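You operate a simulated robot arm through the tools that you are given. There is no shell and no other tool.

The job below is to be done with a simulated robot arm. You get a single attempt, and the scene is never put back.

TASK
Tare, weigh a trial load and key its overweight in as trim.
Fine: overweight is weight less target; Start and wait for the full lamp, Empty the load into the blue floor tub, white switch to Trim, mode switch to Off last.

It is judged by the outcome, as a careful person would: the job done as asked, and still so three seconds after it is handed in. It fails if anything else is knocked over, pushed out of place, dropped, spilled or broken.

THE ROBOT
A 7-joint arm with a fingered hand, fixed in place. Base frame: the origin is on the floor under the middle of its stand, x ahead of it, y to its left, z up. Units: mm, degrees, N and s.
It reaches about 760 mm from its shoulder. Its first joint turns from -69.0 to 172.0 degrees. Payload 3.4 kg.
The tool frame sits at the grasp point between the pads (the TCP): z along the fingers, y along the line on which they close. The tips reach 25 mm beyond it. The gripper opens to 88 mm; its body begins 29 mm behind the TCP. The gripper is a hand of 5 fingers: y runs from the thumb to the fingers, the wrist lies at [-13, -97, -162] in the tool frame.
Orientation is told as [roll, pitch, yaw] about the base's x, y, z axes, in that order, counted from this pose: with the fingers straight down and the wrist toward the robot, the tool's x, y and z point along [0, 1, 0], [1, 0, 0] and [0, 0, -1] of the base frame.

THE INTERFACE
- The arm moves only by the tool send_rows. Its argument "plan" is text: rows parted by semicolons, each of 6 numbers parted by spaces: the shift along the base's x, y, z in m, then the turn, a rotation vector about the base's x, y, z in degrees. In form: dx dy dz ax ay az; .... A call has 1 to 20 rows; each row shifts and turns the commanded pose from where the row before left it. A row lasts 0.2 s, in which the tool goes at most 50 mm and 8.6 degrees; a call with a longer step from one row to the next is refused whole. A pose out of reach is approached as far as the arm can. The call stops where the force on the tool passes 40 N (or 10 N more than at its start, if that is more) or the arm is blocked; 0.2 s more then pass. In this call time passes only in rows, and 0.2 s behind the last. The reply holds the time, the measured pose of the TCP, the force on the tool along the base axes, the opening and the grip force, in the units named above and with some noise, with the torque about the TCP (base axes, N m) and any sound that the robot's microphone picked up.
- Cameras (640 x 400 px; columns grow to the right, rows downward): "scene" is fixed at [399.1, -504.8, 1745.1]; the picture's right is [0.90, -0.43, 0.00], its down [-0.29, -0.61, -0.73] and it looks along [0.31, 0.66, -0.68] (base axes); focal length 371 px, centre (320, 200). "wrist" rides on the gripper at [59, -79, -105] in the tool frame; the picture's right is [-0.73, 0.32, -0.61], its down [-0.62, -0.68, 0.38] and it looks along [-0.29, 0.66, 0.70] (tool axes); focal length 234 px, centre (320, 200). There is no depth. A picture from a camera that has moved, and an enlarged one, comes with that camera's place and axes in the base frame and with its lens. The place of the scene camera against the robot may be out by one fixed shift of up to 18 mm in any direction.
- snapshot(camera): a new picture of that camera. It takes no simulated time.
- slide_trunk(by): slides the trunk up (or, below 0, down) by that many mm; the arm rides with it, the base frame stays. It gives what a move gives, with no picture.
- finger_targets(index, middle, ring, little, thumb_bend, thumb_turn): sets how far each is bent, from 0 (flat) to 1 (curled in); at 0.3 the hand is open as for a grip, at 0.7 the pads meet at the TCP. One left out holds its place. A second passes; each finger stops where it meets its share of the squeeze, and holds until it gets a number again. It is the only way to open and close the hand. It gives what a move gives, with no picture; readings hold the bend of each and the force on index, middle, ring, little, thumb and palm. thumb_turn goes from beside the hand (0) to across from the fingers (1), as for a grip.
- enlarge(camera, box): a new picture of the part [left, top, right, bottom] of that camera's present view, enlarged. It takes no simulated time.
- sign_off(): hands the job in; it is judged then, once.

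Places have to be worked out from the pictures, the camera data and where the tool is seen. Open the gripper and draw the arm clear of the work before you hand the job in, unless the task says otherwise.

The tools are called after "Emit:" as a command line: name --argument value ..., lists and objects as JSON in quotes. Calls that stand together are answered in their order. send_rows: Moves the arm, as the interface text tells. Its arguments: {"type":"object","properties":{"plan":{"type":"string"}},"required":["plan"]} The other tools are called the same way: slide_trunk (by) moves the trunk up or down; finger_targets (index, middle, ring, little, thumb_bend, thumb_turn) moves the fingers one by one; snapshot (camera) takes a picture; enlarge (camera, box) takes an enlarged picture of a part of a camera's view; sign_off () hands the job in.

At the start:

```text
clock: 0.0
ee_pos: [454.5, 39.5, 1289.0]
orientation: [0.2, 0.0, -0.1]
force: [-0.1, -0.7, 0.4]
moment: [-0.02, -0.01, -0.03]
finger_gap: 87.6
gripper_force: 0.1
shape: jaw
bend: [0.3, 0.3, 0.3, 0.3, 0.3, 0.98]
finger forces: [0.0, 0.1, 0.0, 0.1, 0.0, 0.0]
trunk travel left (down, up): [-800.0, 140.0]
```

scene: 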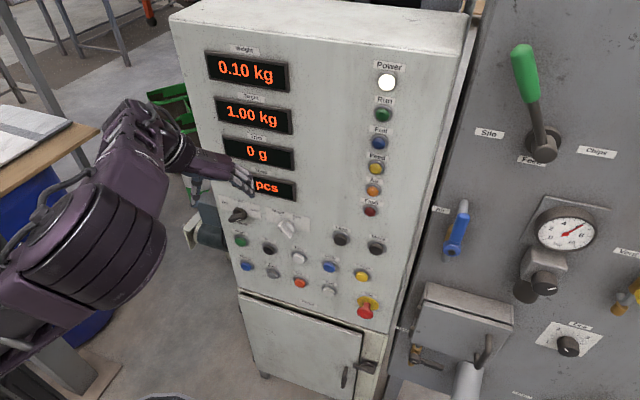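
wrist: 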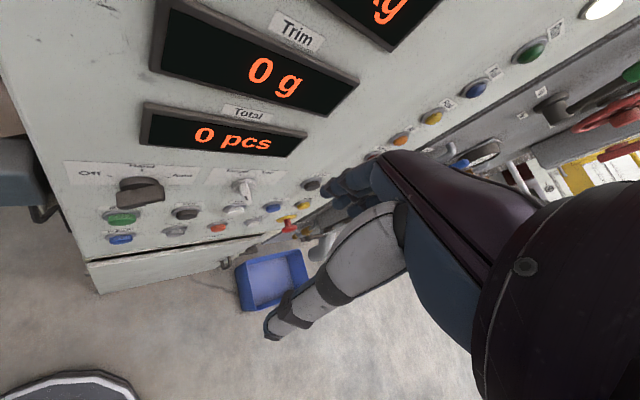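

I'll start by looking closely at the panel: displays, switches and button labels.

Emit:
enlarge --camera "scene" --box '[210, 180, 410, 330]'

Emit:
enlarge --camera "wrist" --box '[60, 150, 340, 325]'

Emit:
enlarge --camera "scene" --box '[190, 30, 430, 220]'

```text
2.67 times, centred on (310, 255) of scene
camera zoom: at [399.1, -504.8, 1745.1], right [0.9, -0.43, 0.0], down [-0.29, -0.61, -0.73], along [0.31, 0.66, -0.68], focal length 990 px, centre (347, 53)
```

zoom: 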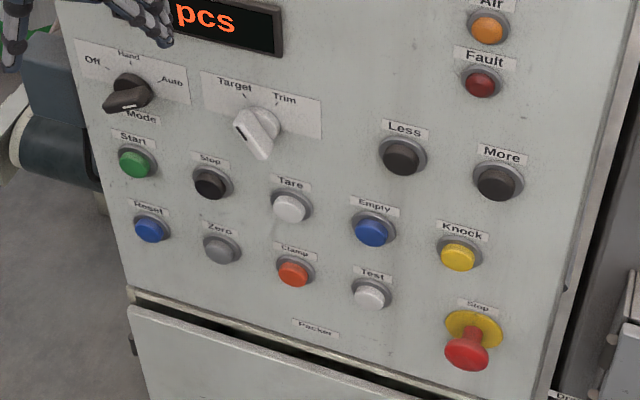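

```text
2.29 times, centred on (200, 238) of wrist
camera zoom: at [376.2, 97.9, 1394.2], right [0.32, -0.73, 0.61], down [-0.68, -0.62, -0.39], along [0.66, -0.29, -0.7], focal length 535 px, centre (594, 114)
```

zoom: 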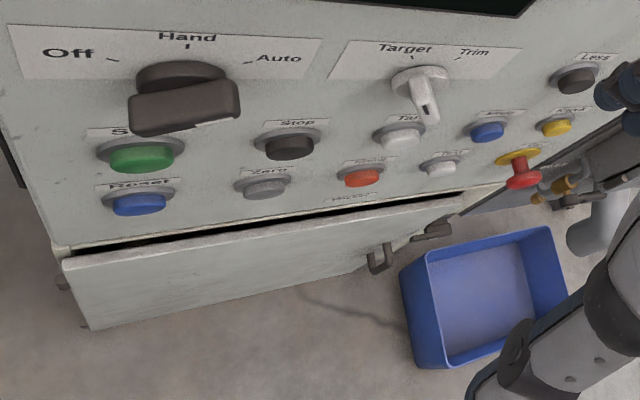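

```text
2.11 times, centred on (310, 125) of scene
camera zoom: at [399.1, -504.8, 1745.1], right [0.9, -0.43, 0.0], down [-0.29, -0.61, -0.73], along [0.31, 0.66, -0.68], focal length 781 px, centre (341, 358)
```

zoom: 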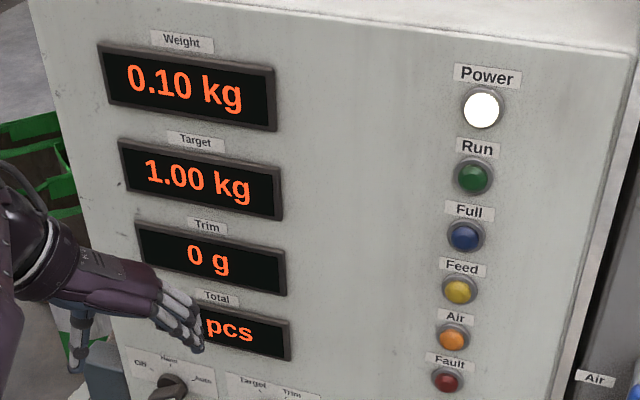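

The panel is roughly vertical, turned about 45° (text runs along [0.71,-0.70,0]). I look closer at the hand, the knobs, and the outlet/tub area before moving.

Emit:
enlarge --camera "scene" --box '[120, 90, 280, 230]'

Emit:
enlarge --camera "scene" --box '[380, 260, 640, 400]'

Emit:
enlarge --camera "wrist" --box '[220, 140, 440, 350]'

Emit:
enlarge --camera "scene" --box '[210, 195, 310, 260]'

Emit:
enlarge --camera "scene" --box '[430, 20, 640, 160]'

```text
2.86 times, centred on (200, 160) of scene
camera zoom: at [399.1, -504.8, 1745.1], right [0.9, -0.43, 0.0], down [-0.29, -0.61, -0.73], along [0.31, 0.66, -0.68], focal length 1060 px, centre (663, 314)
```

zoom: 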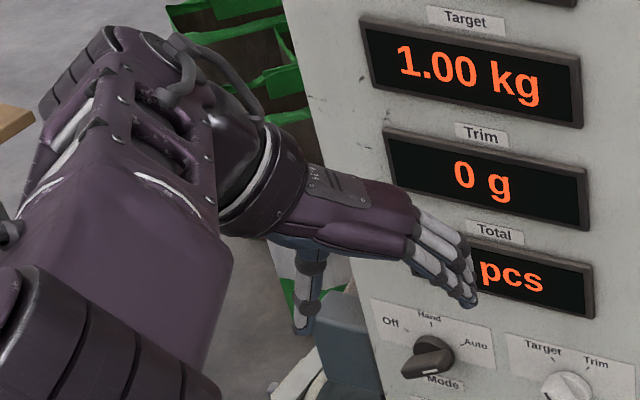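

```text
2.46 times, centred on (510, 330) of scene
camera zoom: at [399.1, -504.8, 1745.1], right [0.9, -0.43, 0.0], down [-0.29, -0.61, -0.73], along [0.31, 0.66, -0.68], focal length 914 px, centre (-148, -120)
```

zoom: 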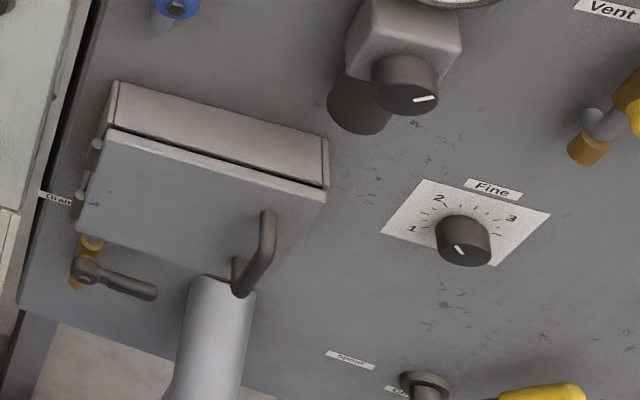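

```text
1.90 times, centred on (330, 245) of wrist
camera zoom: at [376.2, 97.9, 1394.2], right [0.32, -0.73, 0.61], down [-0.68, -0.62, -0.39], along [0.66, -0.29, -0.7], focal length 446 px, centre (301, 114)
```

zoom: 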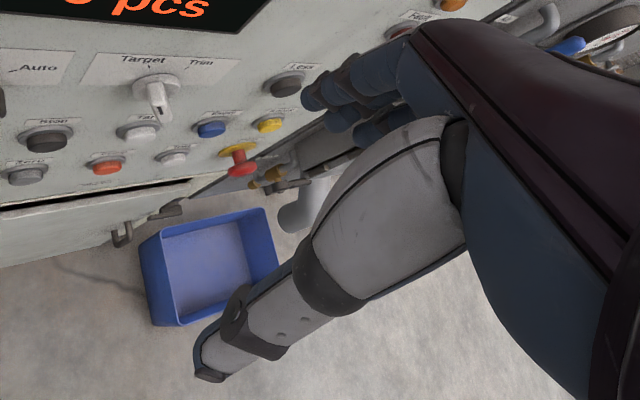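

```text
6.15 times, centred on (260, 228) of scene
camera zoom: at [399.1, -504.8, 1745.1], right [0.9, -0.43, 0.0], down [-0.29, -0.61, -0.73], along [0.31, 0.66, -0.68], focal length 2284 px, centre (689, 31)
```

zoom: 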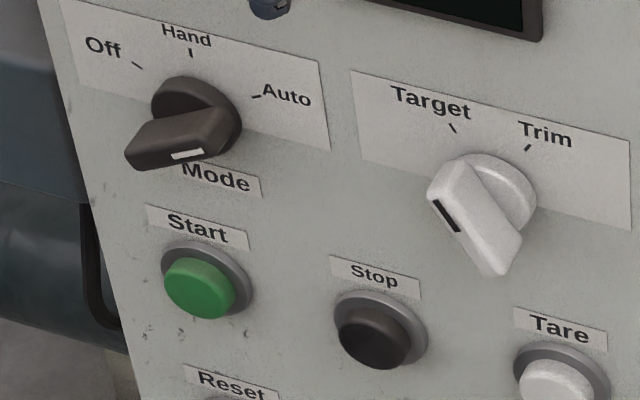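

```text
2.86 times, centred on (535, 90) of scene
camera zoom: at [399.1, -504.8, 1745.1], right [0.9, -0.43, 0.0], down [-0.29, -0.61, -0.73], along [0.31, 0.66, -0.68], focal length 1060 px, centre (-294, 514)
```

zoom: 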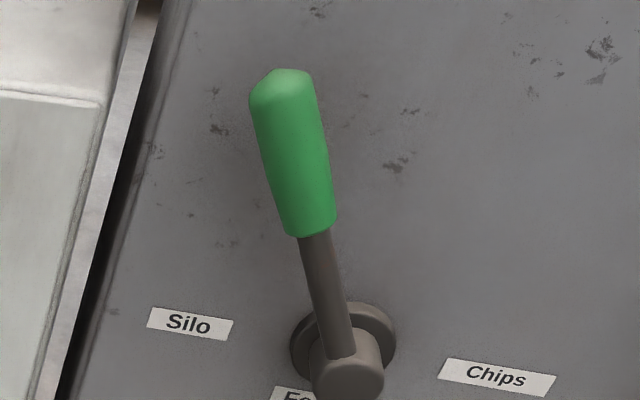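

The mode knob is a bar knob with a white mark, the white knob sits at Target. I'll shape the hand into a pointing hand (index out, others curled) while clear of the panel and look at where the index tip sits.

Emit:
finger_targets --index 0.3 --middle 1.0 --ring 1.0 --little 1.0 --thumb_bend 0.3 --thumb_turn 0.0

Emit:
snapshot --camera "wrist"

Emit:
enlarge --camera "scene" --box '[120, 90, 280, 230]'

```text
clock: 1.0
ee_pos: [453.9, 39.7, 1290.6]
orientation: [0.2, -0.1, -0.1]
force: [-0.7, -1.0, -0.8]
moment: [0.02, 0.01, 0.01]
finger_gap: 117.4
gripper_force: 0.1
shape: fingers
bend: [0.3, 1.0, 1.0, 1.0, 0.3, 0.0]
finger forces: [0.0, 0.0, 0.0, 0.1, 0.1, 0.1]
trunk travel left (down, up): [-800.0, 140.0]
```

```text
taken
camera wrist: at [376.2, 97.9, 1394.2], right [0.32, -0.73, 0.61], down [-0.68, -0.62, -0.39], along [0.66, -0.29, -0.7], focal length 234 px, centre (320, 200)
```

wrist: 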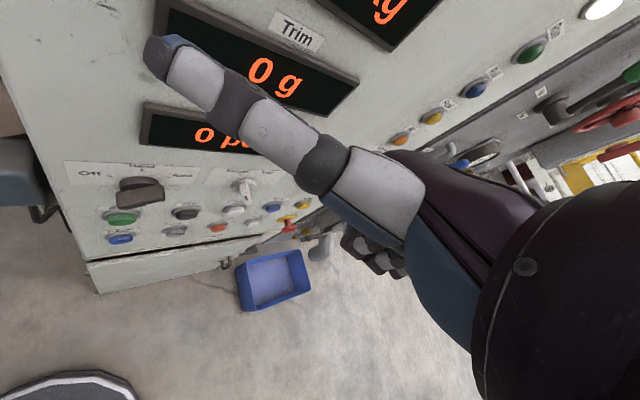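

```text
2.86 times, centred on (200, 160) of scene
camera zoom: at [399.1, -504.8, 1745.1], right [0.9, -0.43, 0.0], down [-0.29, -0.61, -0.73], along [0.31, 0.66, -0.68], focal length 1060 px, centre (663, 314)
```

zoom: 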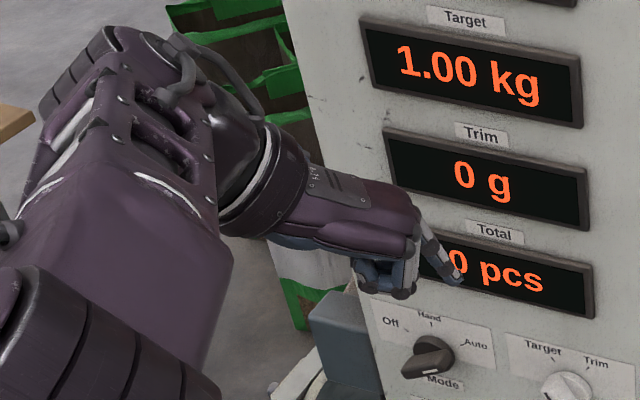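

Index is out, the others curled; the thumb sticks out sideways. I'll try a more compact thumb and bend the index so that it points along tool z.

Emit:
finger_targets --index 0.5 --middle 1.0 --ring 1.0 --little 1.0 --thumb_bend 1.0 --thumb_turn 0.5

Emit:
snapshot --camera "wrist"

Emit:
enlarge --camera "scene" --box '[120, 90, 280, 230]'

```text
clock: 2.0
ee_pos: [453.8, 39.9, 1291.2]
orientation: [0.1, -0.2, -0.2]
force: [-0.8, -0.4, -0.1]
moment: [0.01, -0.01, 0.0]
finger_gap: 28.8
gripper_force: 0.0
shape: fingers
bend: [0.5, 1.0, 1.0, 1.0, 1.0, 0.51]
finger forces: [0.0, 0.0, 0.1, 0.0, 0.0, 0.0]
trunk travel left (down, up): [-800.0, 140.0]
```

```text
taken
camera wrist: at [376.2, 97.9, 1394.2], right [0.32, -0.73, 0.61], down [-0.68, -0.62, -0.39], along [0.66, -0.29, -0.7], focal length 234 px, centre (320, 200)
```

wrist: 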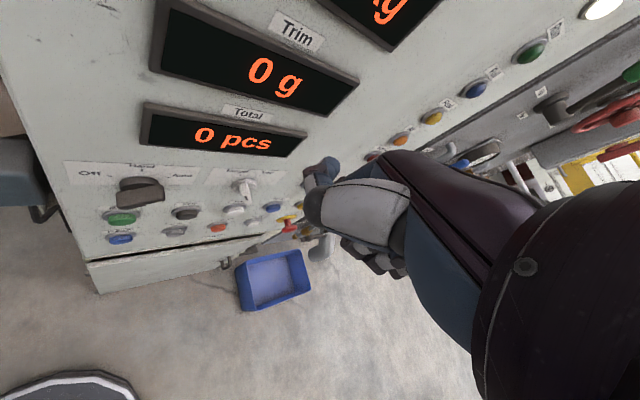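

```text
2.86 times, centred on (200, 160) of scene
camera zoom: at [399.1, -504.8, 1745.1], right [0.9, -0.43, 0.0], down [-0.29, -0.61, -0.73], along [0.31, 0.66, -0.68], focal length 1060 px, centre (663, 314)
```

zoom: 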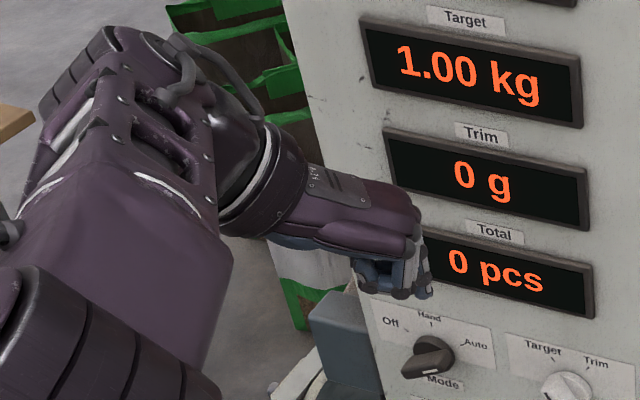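

The thumb is now compact. I enlarge both views of the hand to measure the index tip.

Emit:
enlarge --camera "wrist" --box '[270, 130, 430, 300]'

Emit:
enlarge --camera "scene" --box '[190, 150, 250, 200]'

```text
2.35 times, centred on (350, 215) of wrist
camera zoom: at [376.2, 97.9, 1394.2], right [0.32, -0.73, 0.61], down [-0.68, -0.62, -0.39], along [0.66, -0.29, -0.7], focal length 551 px, centre (249, 165)
```

zoom: 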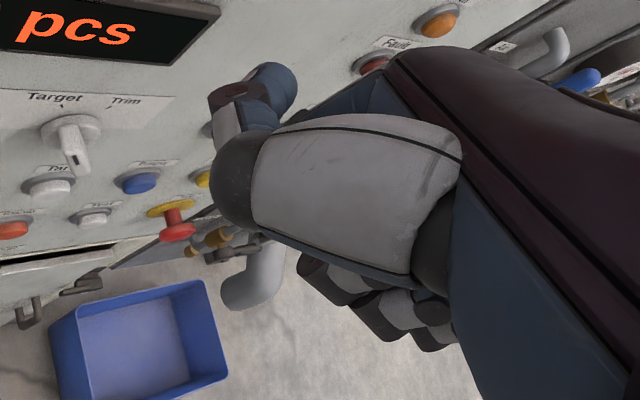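

```text
8.00 times, centred on (220, 175) of scene
camera zoom: at [399.1, -504.8, 1745.1], right [0.9, -0.43, 0.0], down [-0.29, -0.61, -0.73], along [0.31, 0.66, -0.68], focal length 2969 px, centre (1120, 400)
```

zoom: 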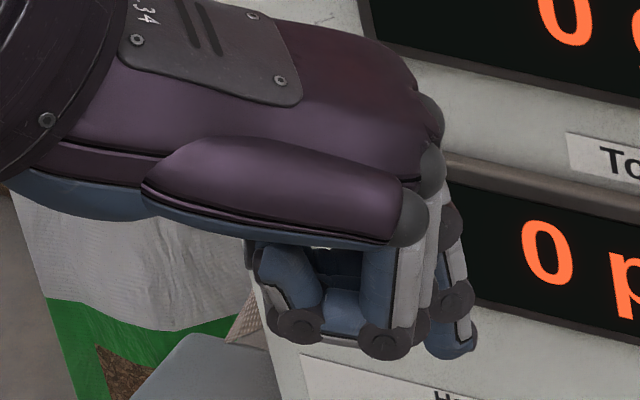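

Curled, the other knuckles reach as far as the index along tool z, so pointing along the hand's own axis (index straight) is better. I retreat from the panel while yawing 45° so that the hand faces it, then pitch the hand up to horizontal.

Emit:
send_rows --plan "-0.02 -0.02 0 0 0 7.5; -0.02 -0.02 0 0 0 7.5; -0.02 -0.02 0 0 0 7.5; -0.02 -0.02 0 0 0 7.5; -0.02 0 0 0 0 7.5; -0.02 0 0 0 0 7.5"

Emit:
snapshot --camera "scene"

```text
clock: 3.4
ee_pos: [332.4, -43.1, 1289.9]
orientation: [0.1, -0.1, 44.9]
force: [0.9, -1.0, 0.1]
moment: [0.03, 0.0, 0.03]
finger_gap: 28.8
gripper_force: 0.1
shape: fingers
bend: [0.5, 1.0, 1.0, 1.0, 1.0, 0.51]
finger forces: [0.0, 0.0, 0.1, 0.1, 0.0, 0.0]
trunk travel left (down, up): [-800.0, 140.0]
```

```text
taken
```

scene: 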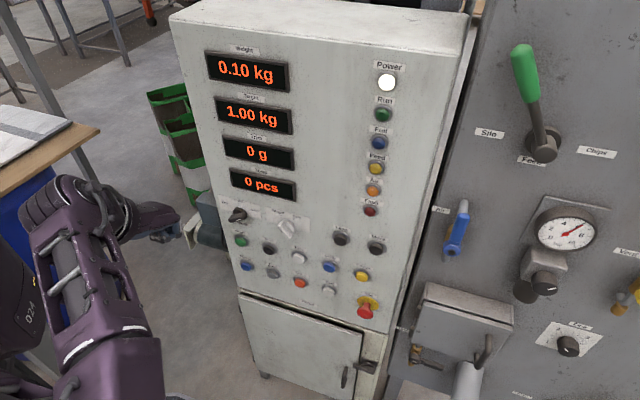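

The arm follows well. Now I pitch the hand up to horizontal and straighten the index.

Emit:
send_rows --plan "0 0 0 5 -5 0; 0 0 0 5 -5 0; 0 0 0 5 -5 0; 0 0 0 5 -5 0"

Emit:
finger_targets --index 0.0

Emit:
snapshot --camera "wrist"

Emit:
enlarge --camera "scene" --box '[60, 160, 220, 280]'

```text
clock: 4.4
ee_pos: [387.2, -39.2, 1320.8]
orientation: [0.2, -28.5, 45.0]
force: [0.4, -0.1, 0.1]
moment: [-0.01, 0.02, -0.01]
finger_gap: 28.8
gripper_force: 0.1
shape: fingers
bend: [0.5, 1.0, 1.0, 1.0, 1.0, 0.51]
finger forces: [0.0, 0.0, 0.1, 0.0, 0.1, 0.0]
out of reach, approached as far as the arm can: row 1, 2, 3, 4
trunk travel left (down, up): [-800.0, 140.0]
```

```text
clock: 5.4
ee_pos: [386.6, -38.3, 1321.1]
orientation: [0.2, -28.3, 44.9]
force: [-0.2, -0.4, 0.2]
moment: [-0.02, -0.02, -0.03]
finger_gap: 38.6
gripper_force: 0.1
shape: fingers
bend: [0.0, 1.0, 1.0, 1.0, 1.0, 0.51]
finger forces: [0.1, 0.1, 0.1, 0.0, 0.0, 0.0]
trunk travel left (down, up): [-800.0, 140.0]
```

```text
taken
camera wrist: at [262.5, -81.4, 1374.6], right [0.51, -0.52, 0.69], down [0.14, -0.73, -0.66], along [0.85, 0.44, -0.3], focal length 234 px, centre (320, 200)
```

wrist: 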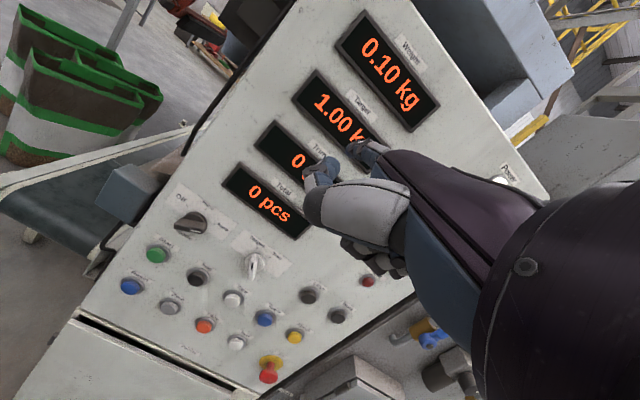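

```text
3.33 times, centred on (140, 220) of scene
camera zoom: at [399.1, -504.8, 1745.1], right [0.9, -0.43, 0.0], down [-0.29, -0.61, -0.73], along [0.31, 0.66, -0.68], focal length 1237 px, centre (920, 133)
```

zoom: 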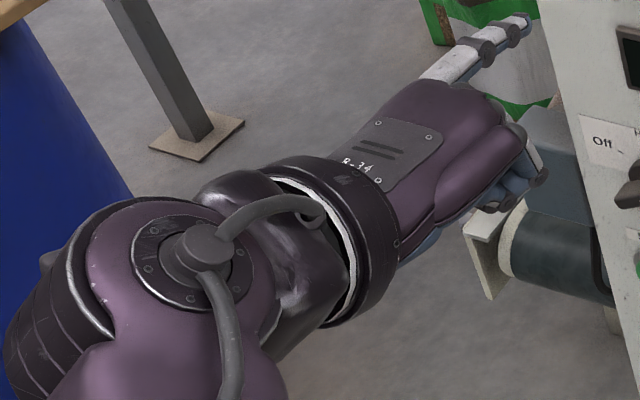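

The wrist camera now views the whole panel. I try tucking the thumb under the curled fingers so the index is seen.

Emit:
finger_targets --thumb_turn 1.0 --thumb_bend 0.8

Emit:
snapshot --camera "wrist"

Emit:
enlarge --camera "wrist" --box '[110, 160, 400, 390]'

Emit:
enlarge --camera "scene" --box '[170, 150, 230, 190]'

```text
clock: 6.4
ee_pos: [387.5, -38.5, 1319.8]
orientation: [0.2, -28.3, 44.9]
force: [0.5, -0.2, 0.9]
moment: [0.01, -0.03, -0.01]
finger_gap: 58.4
gripper_force: 0.0
shape: fingers
bend: [0.0, 1.0, 1.0, 1.0, 0.8, 1.0]
finger forces: [0.0, 0.0, 0.0, 0.0, 0.0, 0.0]
trunk travel left (down, up): [-800.0, 140.0]
```

```text
taken
camera wrist: at [262.5, -81.3, 1374.6], right [0.51, -0.52, 0.69], down [0.14, -0.73, -0.66], along [0.85, 0.44, -0.3], focal length 234 px, centre (320, 200)
```

wrist: 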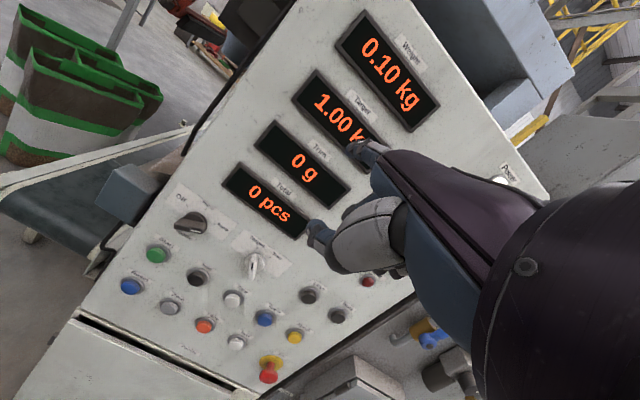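

```text
1.74 times, centred on (255, 275) of wrist
camera zoom: at [262.5, -81.3, 1374.6], right [0.51, -0.52, 0.69], down [0.14, -0.73, -0.66], along [0.85, 0.44, -0.3], focal length 407 px, centre (433, 70)
```

zoom: 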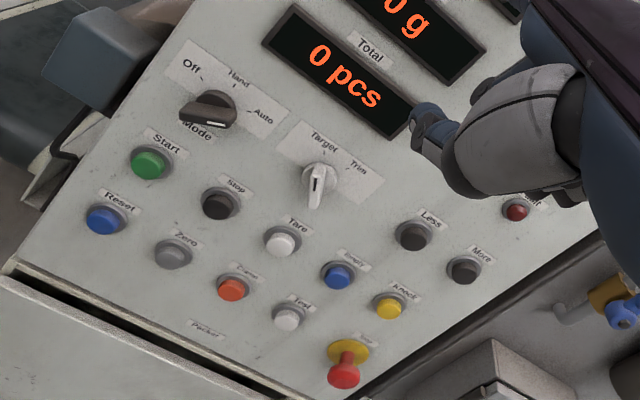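

```text
10.00 times, centred on (200, 170) of scene
camera zoom: at [399.1, -504.8, 1745.1], right [0.9, -0.43, 0.0], down [-0.29, -0.61, -0.73], along [0.31, 0.66, -0.68], focal length 3712 px, centre (1520, 500)
```

zoom: 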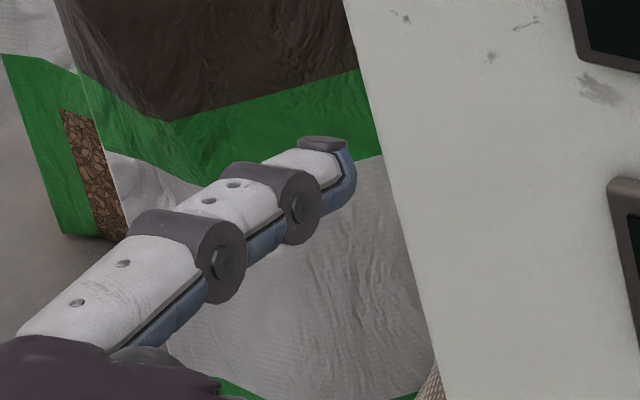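

The index is now in clear view. I zoom on the knobs to determine their true settings.

Emit:
enlarge --camera "wrist" --box '[165, 180, 305, 290]'

Emit:
enlarge --camera "wrist" --box '[320, 120, 420, 190]'

Emit:
enlarge --camera "scene" --box '[220, 200, 260, 225]'

Emit:
enlarge --camera "scene" --box '[265, 205, 310, 235]'

```text
3.64 times, centred on (235, 235) of wrist
camera zoom: at [262.5, -81.3, 1374.6], right [0.51, -0.52, 0.69], down [0.14, -0.73, -0.66], along [0.85, 0.44, -0.3], focal length 852 px, centre (629, 73)
```

zoom: 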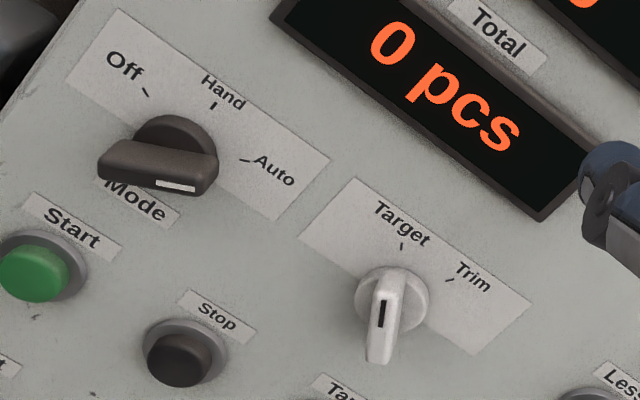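

```text
5.71 times, centred on (370, 155) of wrist
camera zoom: at [262.5, -81.3, 1374.6], right [0.51, -0.52, 0.69], down [0.14, -0.73, -0.66], along [0.85, 0.44, -0.3], focal length 1338 px, centre (34, 457)
```

zoom: 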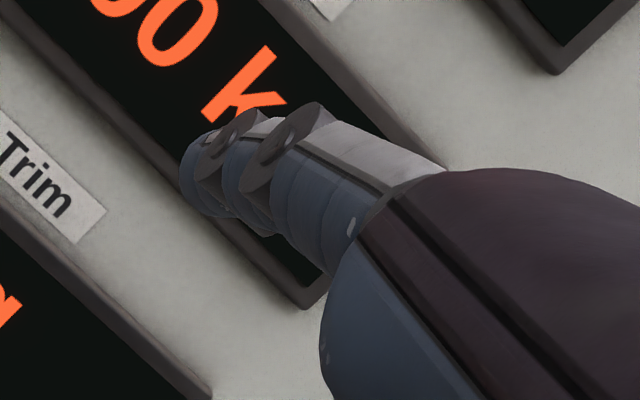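

```text
16.00 times, centred on (240, 212) of scene
camera zoom: at [399.1, -504.8, 1745.1], right [0.9, -0.43, 0.0], down [-0.29, -0.61, -0.73], along [0.31, 0.66, -0.68], focal length 5938 px, centre (1600, 0)
```

zoom: 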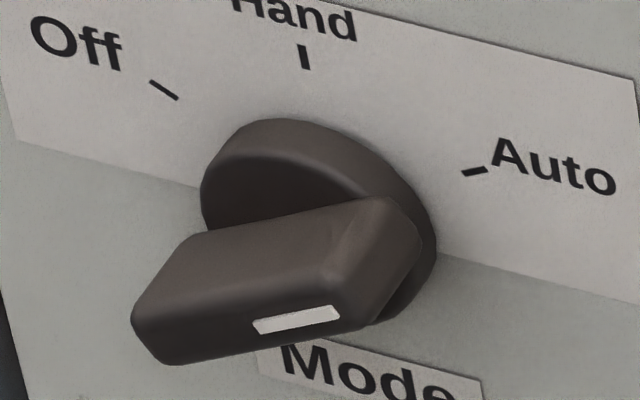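

```text
13.33 times, centred on (288, 220) of scene
camera zoom: at [399.1, -504.8, 1745.1], right [0.9, -0.43, 0.0], down [-0.29, -0.61, -0.73], along [0.31, 0.66, -0.68], focal length 4949 px, centre (753, -67)
```

zoom: 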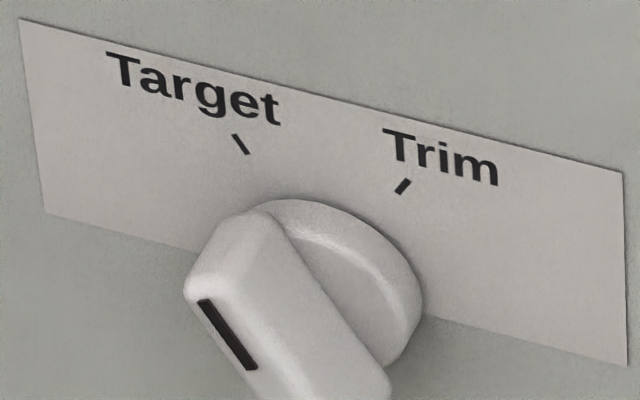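

Geometry worked out from two wrist views: panel plane w = (x+y)/√2 ≈ 483 at the button caps, u = (x−y)/√2: Start 210, Tare 378, Empty 463 (z≈970), Less 485, More 572 (z≈1084), mode knob u 227/z 1079 (set to Auto), white knob u 356/z 1078 (at Target). I lower the trunk with the hand kept back from the panel.

Emit:
slide_trunk --by -200

Emit:
snapshot --camera "scene"

Emit:
snapshot --camera "wrist"

```text
clock: 8.6
ee_pos: [388.2, -38.3, 1120.7]
orientation: [0.1, -28.4, 44.9]
force: [0.1, -0.6, 0.1]
moment: [0.0, -0.03, 0.0]
finger_gap: 58.8
gripper_force: 0.0
shape: fingers
bend: [0.0, 1.0, 1.0, 1.0, 0.8, 1.0]
finger forces: [0.0, 0.0, 0.0, 0.0, 0.0, 0.0]
trunk travel left (down, up): [-600.0, 340.0]
```

```text
taken
```

scene: 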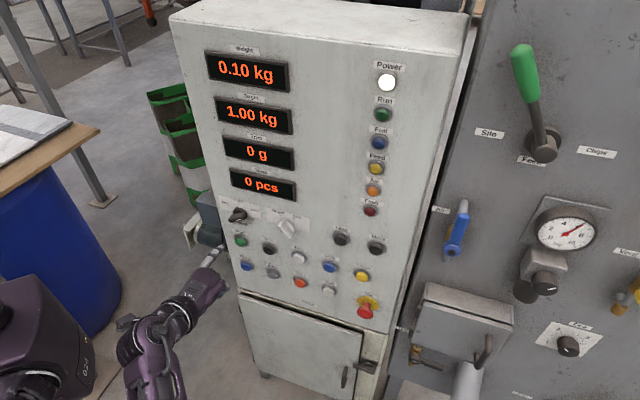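

```text
taken
camera wrist: at [262.4, -81.3, 1174.6], right [0.51, -0.52, 0.69], down [0.14, -0.74, -0.66], along [0.85, 0.44, -0.3], focal length 234 px, centre (320, 200)
```

wrist: 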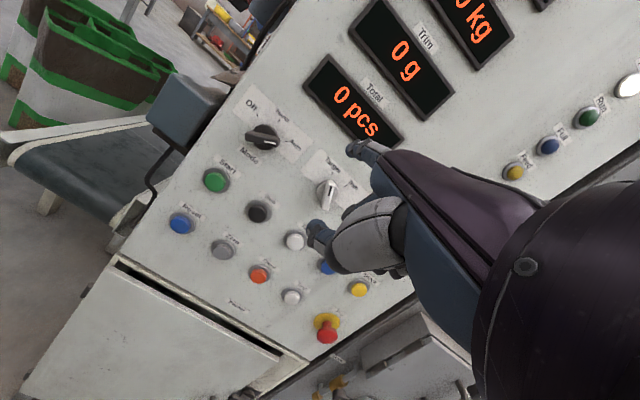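

Before operating anything I want to look at the spout, tub and the grey feeder on the right, so I turn the hand (camera) about 50° to the right.

Emit:
send_rows --plan "0 0 0 0 0 -8; 0 0 0 0 0 -8; 0 0 0 0 0 -8; 0 0 0 0 0 -8; 0 0 0 0 0 -8; 0 0 0 0 0 -8; 0 0 0 0 0 -8"

Emit:
snapshot --camera "wrist"

```text
clock: 10.2
ee_pos: [413.3, -34.3, 1135.1]
orientation: [0.2, -28.2, -11.1]
force: [-0.1, -0.7, 0.3]
moment: [0.0, 0.01, -0.01]
finger_gap: 58.6
gripper_force: 0.0
shape: fingers
bend: [0.0, 1.0, 1.0, 1.0, 0.8, 1.0]
finger forces: [0.1, 0.0, 0.0, 0.0, 0.1, 0.0]
out of reach, approached as far as the arm can: row 1, 2, 3
trunk travel left (down, up): [-600.0, 340.0]
```

```text
taken
camera wrist: at [308.2, 47.6, 1189.2], right [-0.14, -0.71, 0.69], down [-0.53, -0.53, -0.66], along [0.84, -0.46, -0.3], focal length 234 px, centre (320, 200)
```

wrist: 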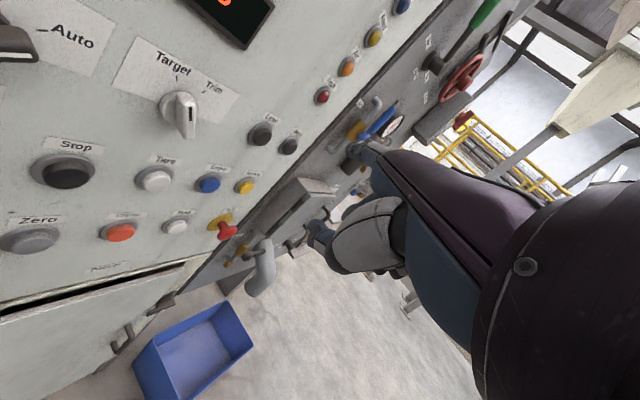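

The spout and the tub are both in view; I enlarge that part and the feeder controls.

Emit:
enlarge --camera "wrist" --box '[120, 160, 340, 400]'

Emit:
enlarge --camera "wrist" --box '[310, 20, 510, 190]'

Emit:
enlarge --camera "scene" --box '[470, 20, 640, 320]'

```text
1.67 times, centred on (230, 280) of wrist
camera zoom: at [308.2, 47.6, 1189.2], right [-0.14, -0.71, 0.69], down [-0.53, -0.53, -0.66], along [0.84, -0.46, -0.3], focal length 390 px, centre (470, 67)
```

zoom: 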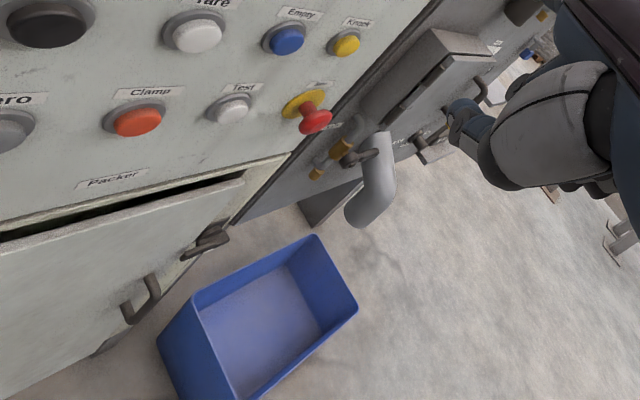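

```text
2.35 times, centred on (410, 105) of wrist
camera zoom: at [308.2, 47.6, 1189.2], right [-0.14, -0.71, 0.69], down [-0.53, -0.53, -0.66], along [0.84, -0.46, -0.3], focal length 551 px, centre (108, 424)
```

zoom: 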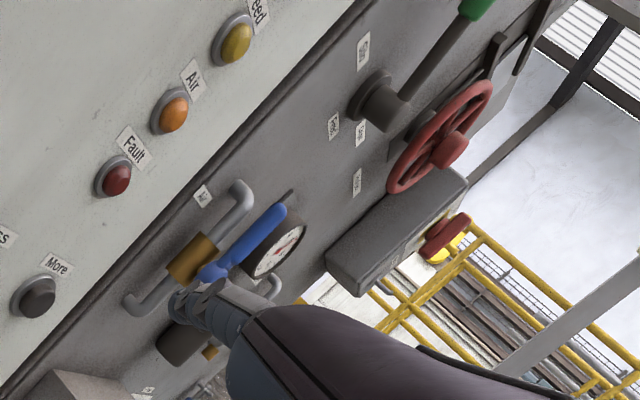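

```text
1.33 times, centred on (555, 170) of scene
camera zoom: at [399.1, -504.8, 1745.1], right [0.9, -0.43, 0.0], down [-0.29, -0.61, -0.73], along [0.31, 0.66, -0.68], focal length 495 px, centre (7, 240)
```

zoom: 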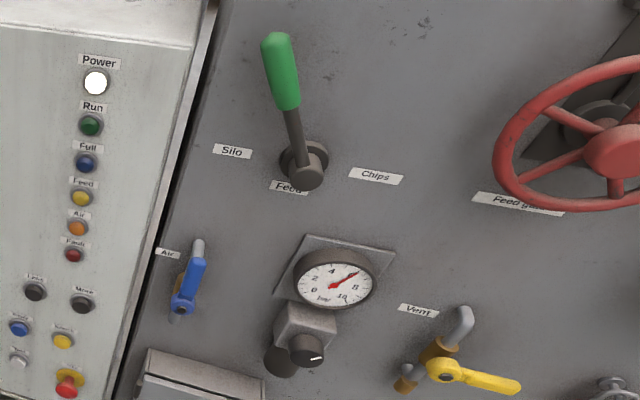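

Spout seems to end above the tub's far end, but I want a better fix. I move the camera right and lower for a second view.

Emit:
send_rows --plan "0 -0.04 -0.02 0 0 -5; 0 -0.04 -0.02 0 0 -5; 0 -0.04 -0.02 0 0 -5; 0 -0.04 -0.02 0 0 -5; 0 -0.04 -0.02 0 0 0; 0 -0.04 -0.02 0 0 0"

Emit:
snapshot --camera "wrist"

Emit:
snapshot --camera "scene"

```text
clock: 11.6
ee_pos: [436.6, -185.2, 1082.1]
orientation: [0.2, -28.0, -31.0]
force: [-0.2, 0.2, -0.1]
moment: [0.0, 0.02, 0.0]
finger_gap: 58.7
gripper_force: 0.0
shape: fingers
bend: [0.0, 1.0, 1.0, 1.0, 0.8, 1.0]
finger forces: [0.0, 0.0, 0.0, 0.1, 0.0, 0.1]
out of reach, approached as far as the arm can: row 2, 3, 4, 5, 6
trunk travel left (down, up): [-600.0, 340.0]
```

```text
taken
camera wrist: at [365.4, -73.0, 1136.2], right [-0.38, -0.62, 0.69], down [-0.68, -0.32, -0.66], along [0.63, -0.71, -0.31], focal length 234 px, centre (320, 200)
```

wrist: 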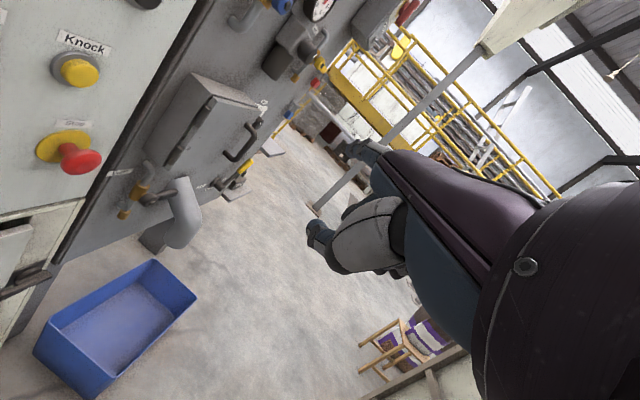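

```text
taken
```

scene: 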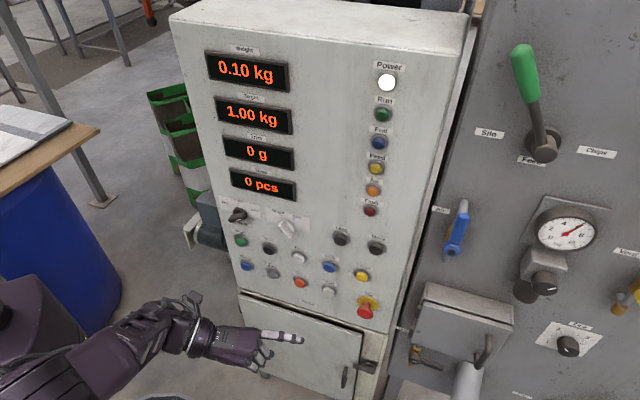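

I enlarge the spout/tub region for triangulation.

Emit:
enlarge --camera "wrist" --box '[20, 140, 260, 400]'

Emit:
enlarge --camera "wrist" --box '[100, 60, 280, 210]'

```text
1.54 times, centred on (140, 270) of wrist
camera zoom: at [365.4, -73.0, 1136.2], right [-0.38, -0.62, 0.69], down [-0.68, -0.32, -0.66], along [0.63, -0.71, -0.31], focal length 360 px, centre (597, 92)
```

zoom: 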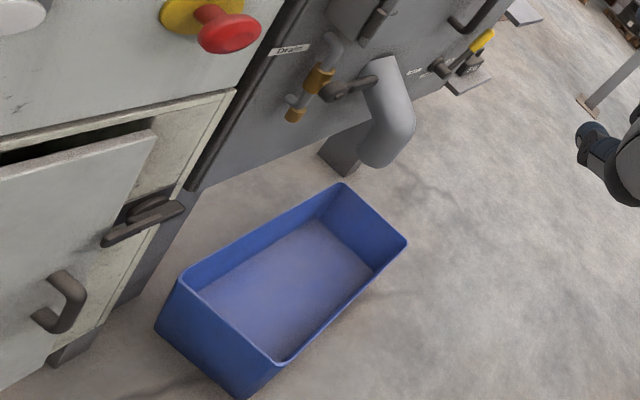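

```text
2.67 times, centred on (190, 135) of wrist
camera zoom: at [365.4, -73.0, 1136.2], right [-0.38, -0.62, 0.69], down [-0.68, -0.32, -0.66], along [0.63, -0.71, -0.31], focal length 624 px, centre (667, 373)
```

zoom: 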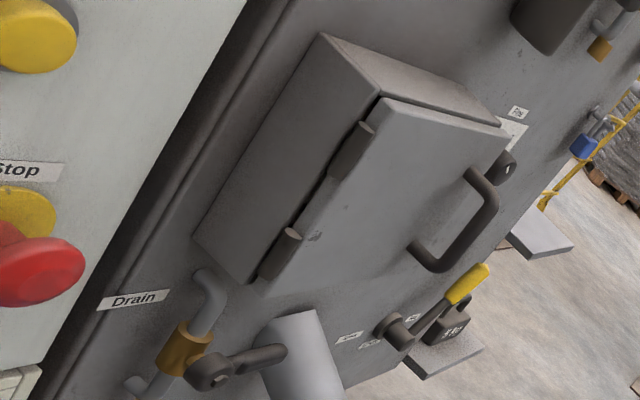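

There is a yellow-gripped lever with labels further right (about 1.2 m away, beyond reach). I read its labels and check the scene view of it.

Emit:
enlarge --camera "wrist" --box '[190, 150, 260, 200]'

Emit:
enlarge --camera "scene" --box '[500, 370, 640, 400]'

Emit:
enlarge --camera "scene" --box '[350, 50, 410, 220]'

```text
8.00 times, centred on (225, 175) of wrist
camera zoom: at [365.4, -73.0, 1136.2], right [-0.38, -0.62, 0.69], down [-0.68, -0.32, -0.66], along [0.63, -0.71, -0.31], focal length 1873 px, centre (1080, 400)
```

zoom: 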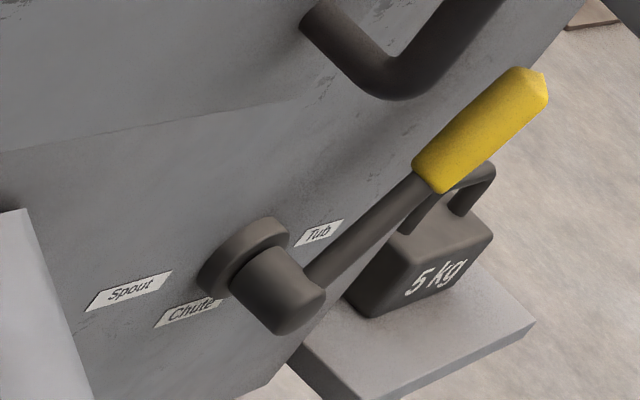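

```text
4.57 times, centred on (570, 385) of scene
camera zoom: at [399.1, -504.8, 1745.1], right [0.9, -0.43, 0.0], down [-0.29, -0.61, -0.73], along [0.31, 0.66, -0.68], focal length 1697 px, centre (-823, -646)
```

zoom: 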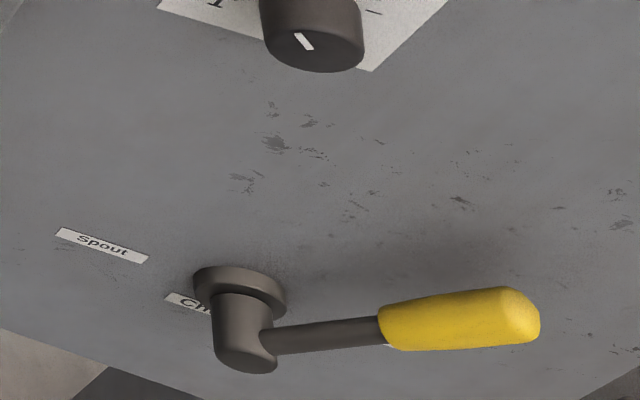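

```text
2.35 times, centred on (380, 135) of scene
camera zoom: at [399.1, -504.8, 1745.1], right [0.9, -0.43, 0.0], down [-0.29, -0.61, -0.73], along [0.31, 0.66, -0.68], focal length 873 px, centre (179, 353)
```

zoom: 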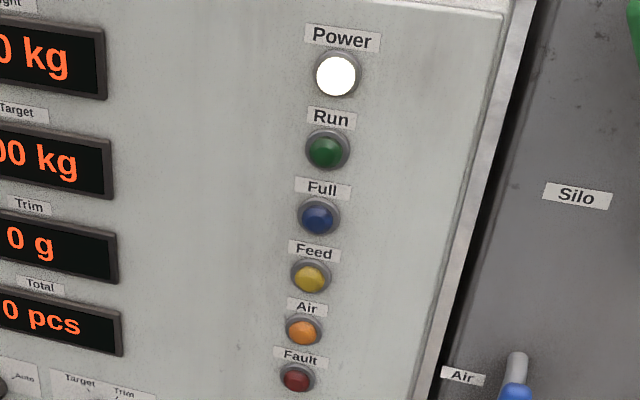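

The spout lever points to "Tub" and the spout mouth (≈ u 900, w 388) lies over the tub, so nothing needs changing there. Now I turn the pointing hand back to face the panel.

Emit:
send_rows --plan "0 0.012 0 0 0 8.44; 0 0.012 0 0 0 8.44; 0 0.012 0 0 0 8.44; 0 0.012 0 0 0 8.44; 0 0.012 0 0 0 8.44; 0 0.012 0 0 0 8.44; 0 0.012 0 0 0 8.44; 0 0.012 0 0 0 8.44; 0 0.012 0 0 0 8.44"

Emit:
slide_trunk --by -150

Emit:
snapshot --camera "wrist"

Emit:
snapshot --camera "scene"

```text
clock: 13.6
ee_pos: [453.9, -72.8, 1085.4]
orientation: [0.3, -28.2, 44.9]
force: [0.0, 0.5, -1.3]
moment: [-0.03, -0.04, -0.02]
finger_gap: 58.7
gripper_force: 0.0
shape: fingers
bend: [0.0, 1.0, 1.0, 1.0, 0.8, 1.0]
finger forces: [0.0, 0.0, 0.0, 0.0, 0.0, 0.0]
out of reach, approached as far as the arm can: row 1, 2
trunk travel left (down, up): [-600.0, 340.0]
```

```text
clock: 15.3
ee_pos: [452.8, -73.6, 937.2]
orientation: [0.2, -28.2, 45.0]
force: [-0.1, 0.2, -0.1]
moment: [-0.01, 0.0, 0.01]
finger_gap: 58.7
gripper_force: 0.0
shape: fingers
bend: [0.0, 1.0, 1.0, 1.0, 0.8, 1.0]
finger forces: [0.0, 0.0, 0.0, 0.1, 0.1, 0.1]
trunk travel left (down, up): [-450.0, 490.0]
```

```text
taken
camera wrist: at [328.1, -116.2, 990.2], right [0.51, -0.52, 0.69], down [0.14, -0.74, -0.66], along [0.85, 0.44, -0.3], focal length 234 px, centre (320, 200)
```

wrist: 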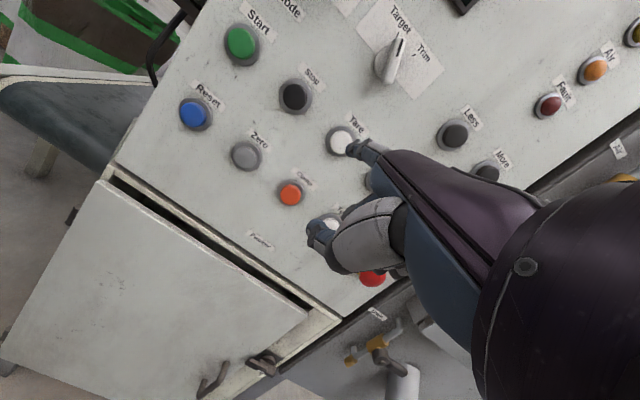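

```text
taken
```

scene: 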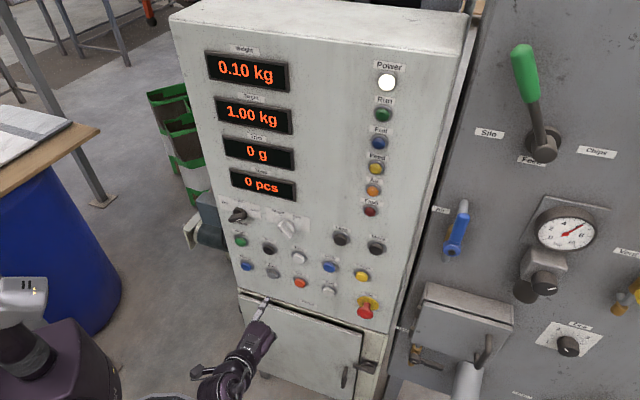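

The tip is aimed a bit left of Tare. I move forward to about 30 mm before the Tare cap, aligned on u≈379, z≈968.

Emit:
send_rows --plan "0.023 0.0165 -0.002 0 0 0; 0.023 0.0165 -0.002 0 0 0; 0.023 0.0165 -0.002 0 0 0; 0.023 0.0165 -0.002 0 0 0"

Emit:
enlarge --camera "wrist" --box '[240, 60, 460, 240]'

Emit:
enlarge --camera "scene" --box '[230, 220, 370, 320]'

```text
clock: 16.3
ee_pos: [545.0, -6.8, 927.7]
orientation: [0.2, -28.2, 45.0]
force: [-0.1, -0.2, -0.3]
moment: [-0.04, 0.0, 0.04]
finger_gap: 58.6
gripper_force: 0.1
shape: fingers
bend: [0.0, 1.0, 1.0, 1.0, 0.8, 1.0]
finger forces: [0.0, 0.0, 0.1, 0.2, 0.0, 0.1]
trunk travel left (down, up): [-450.0, 490.0]
```

```text
2.22 times, centred on (350, 150) of wrist
camera zoom: at [421.1, -49.5, 981.3], right [0.51, -0.52, 0.68], down [0.14, -0.74, -0.66], along [0.85, 0.44, -0.3], focal length 520 px, centre (253, 311)
```

zoom: 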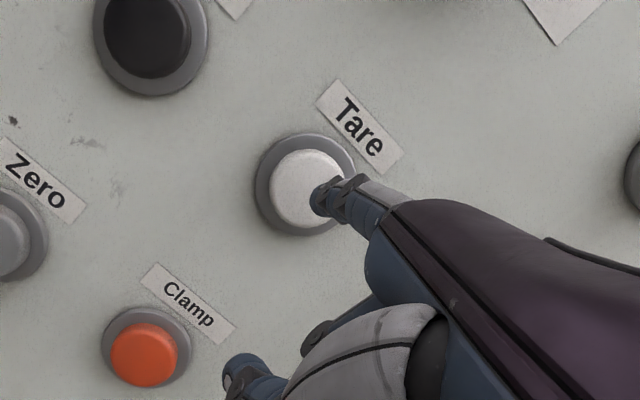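

```text
4.00 times, centred on (300, 270) of scene
camera zoom: at [399.1, -504.8, 1745.1], right [0.9, -0.43, 0.0], down [-0.29, -0.61, -0.73], along [0.31, 0.66, -0.68], focal length 1485 px, centre (400, -80)
```

zoom: 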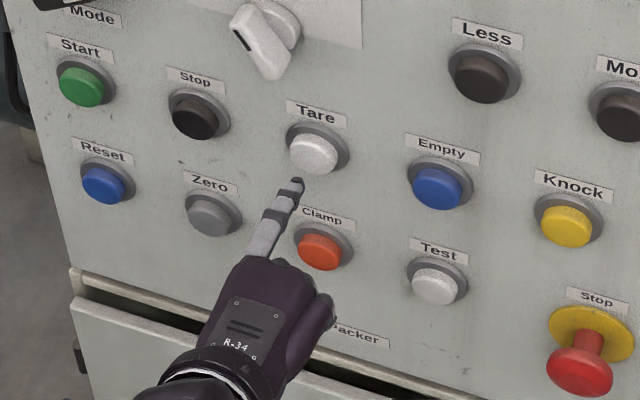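

Aligned on Tare with ~30 mm gap. I press forward along the panel normal and watch the force.

Emit:
send_rows --plan "0.0057 0.0057 0 0 0 0; 0.0057 0.0057 0 0 0 0; 0.0057 0.0057 0 0 0 0; 0.0057 0.0057 0 0 0 0"

Emit:
enlarge --camera "wrist" --box '[240, 60, 460, 240]'

Emit:
enlarge --camera "scene" --box '[200, 30, 400, 300]'

```text
clock: 17.3
ee_pos: [565.0, 13.2, 929.8]
orientation: [0.2, -28.5, 44.9]
force: [-10.3, -10.3, 1.3]
moment: [0.52, -0.53, 0.14]
finger_gap: 57.2
gripper_force: 7.9
shape: fingers
bend: [0.01, 1.0, 1.0, 1.0, 0.8, 1.0]
finger forces: [14.5, 0.0, 0.0, 0.0, 0.0, 0.0]
trunk travel left (down, up): [-450.0, 490.0]
heard: click
```

```text
2.22 times, centred on (350, 150) of wrist
camera zoom: at [440.0, -29.2, 983.8], right [0.51, -0.52, 0.69], down [0.14, -0.73, -0.66], along [0.85, 0.44, -0.3], focal length 520 px, centre (253, 311)
```

zoom: 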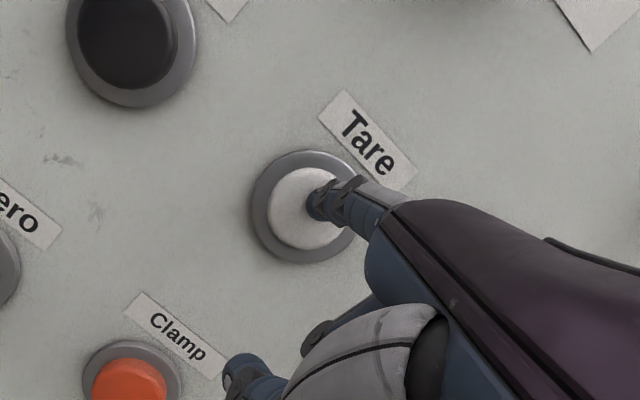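

```text
1.48 times, centred on (300, 165) of scene
camera zoom: at [399.1, -504.8, 1745.1], right [0.9, -0.43, 0.0], down [-0.29, -0.61, -0.73], along [0.31, 0.66, -0.68], focal length 550 px, centre (350, 252)
```

zoom: 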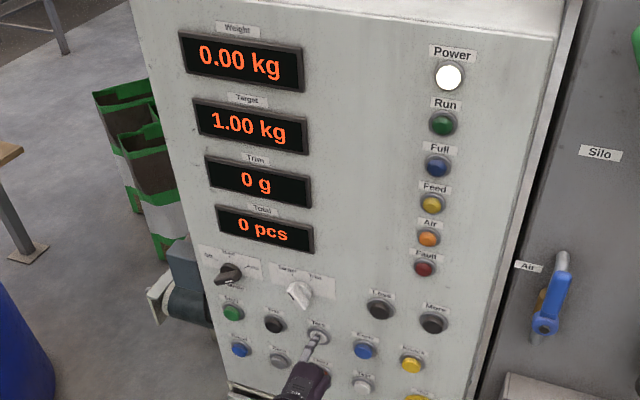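

Click heard and the weight now reads 0.00 kg. I back off 40 mm and move 170 mm left to face Start.

Emit:
send_rows --plan "-0.0145 -0.0145 0 0 0 0; -0.0145 -0.0145 0 0 0 0; -0.03 0.03 -0.001 0 0 0; -0.03 0.03 -0.001 0 0 0; -0.03 0.03 -0.001 0 0 0; -0.03 0.03 -0.001 0 0 0"

Emit:
snapshot --camera "wrist"

Emit:
snapshot --camera "scene"

```text
clock: 18.7
ee_pos: [418.0, 109.5, 923.3]
orientation: [0.1, -28.2, 44.8]
force: [-0.2, 0.8, 0.6]
moment: [0.02, 0.04, 0.0]
finger_gap: 58.5
gripper_force: 0.2
shape: fingers
bend: [0.0, 1.0, 1.0, 1.0, 0.8, 1.0]
finger forces: [0.0, 0.0, 0.0, 0.0, 0.0, 0.0]
trunk travel left (down, up): [-450.0, 490.0]
```

```text
taken
camera wrist: at [292.0, 66.4, 977.4], right [0.51, -0.52, 0.69], down [0.14, -0.74, -0.66], along [0.85, 0.44, -0.3], focal length 234 px, centre (320, 200)
```

wrist: 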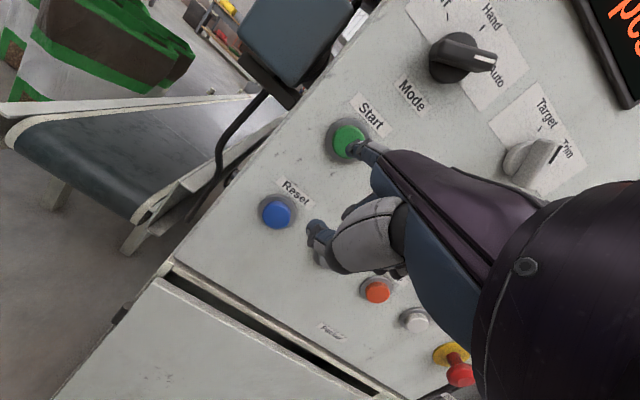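

```text
taken
```

scene: 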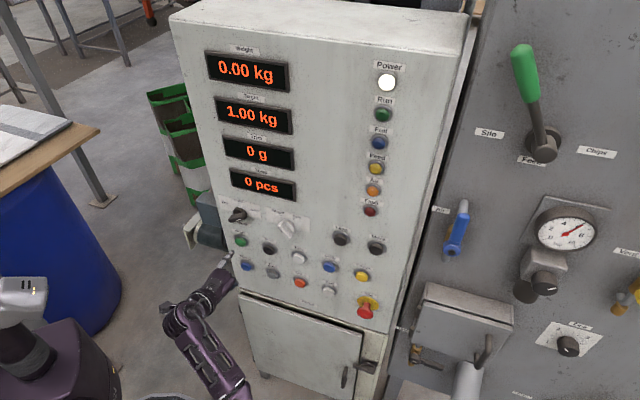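

Tip is lined up with Start (mode mark is on Auto, run state idle). I press Start and back off in the same plan.

Emit:
send_rows --plan "0.0057 0.0057 0.0005 0 0 0; 0.0057 0.0057 0.0005 0 0 0; 0.0057 0.0057 0 0 0 0; 0.0057 0.0057 0 0 0 0; 0.006 0.006 0 0 0 0; -0.01 -0.01 0 0 0 0; -0.0145 -0.0145 0 0 0 0"

Emit:
snapshot --camera "scene"

```text
clock: 20.3
ee_pos: [420.9, 110.2, 926.3]
orientation: [0.2, -28.3, 44.9]
force: [-0.5, 0.2, 0.1]
moment: [-0.01, 0.01, 0.0]
finger_gap: 58.8
gripper_force: 0.1
shape: fingers
bend: [0.0, 1.0, 1.0, 1.0, 0.8, 1.0]
finger forces: [0.0, 0.0, 0.0, 0.0, 0.0, 0.0]
trunk travel left (down, up): [-450.0, 490.0]
heard: click
```

```text
taken
```

scene: 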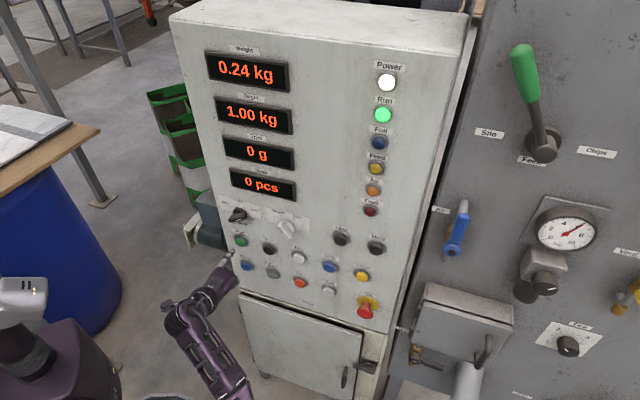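

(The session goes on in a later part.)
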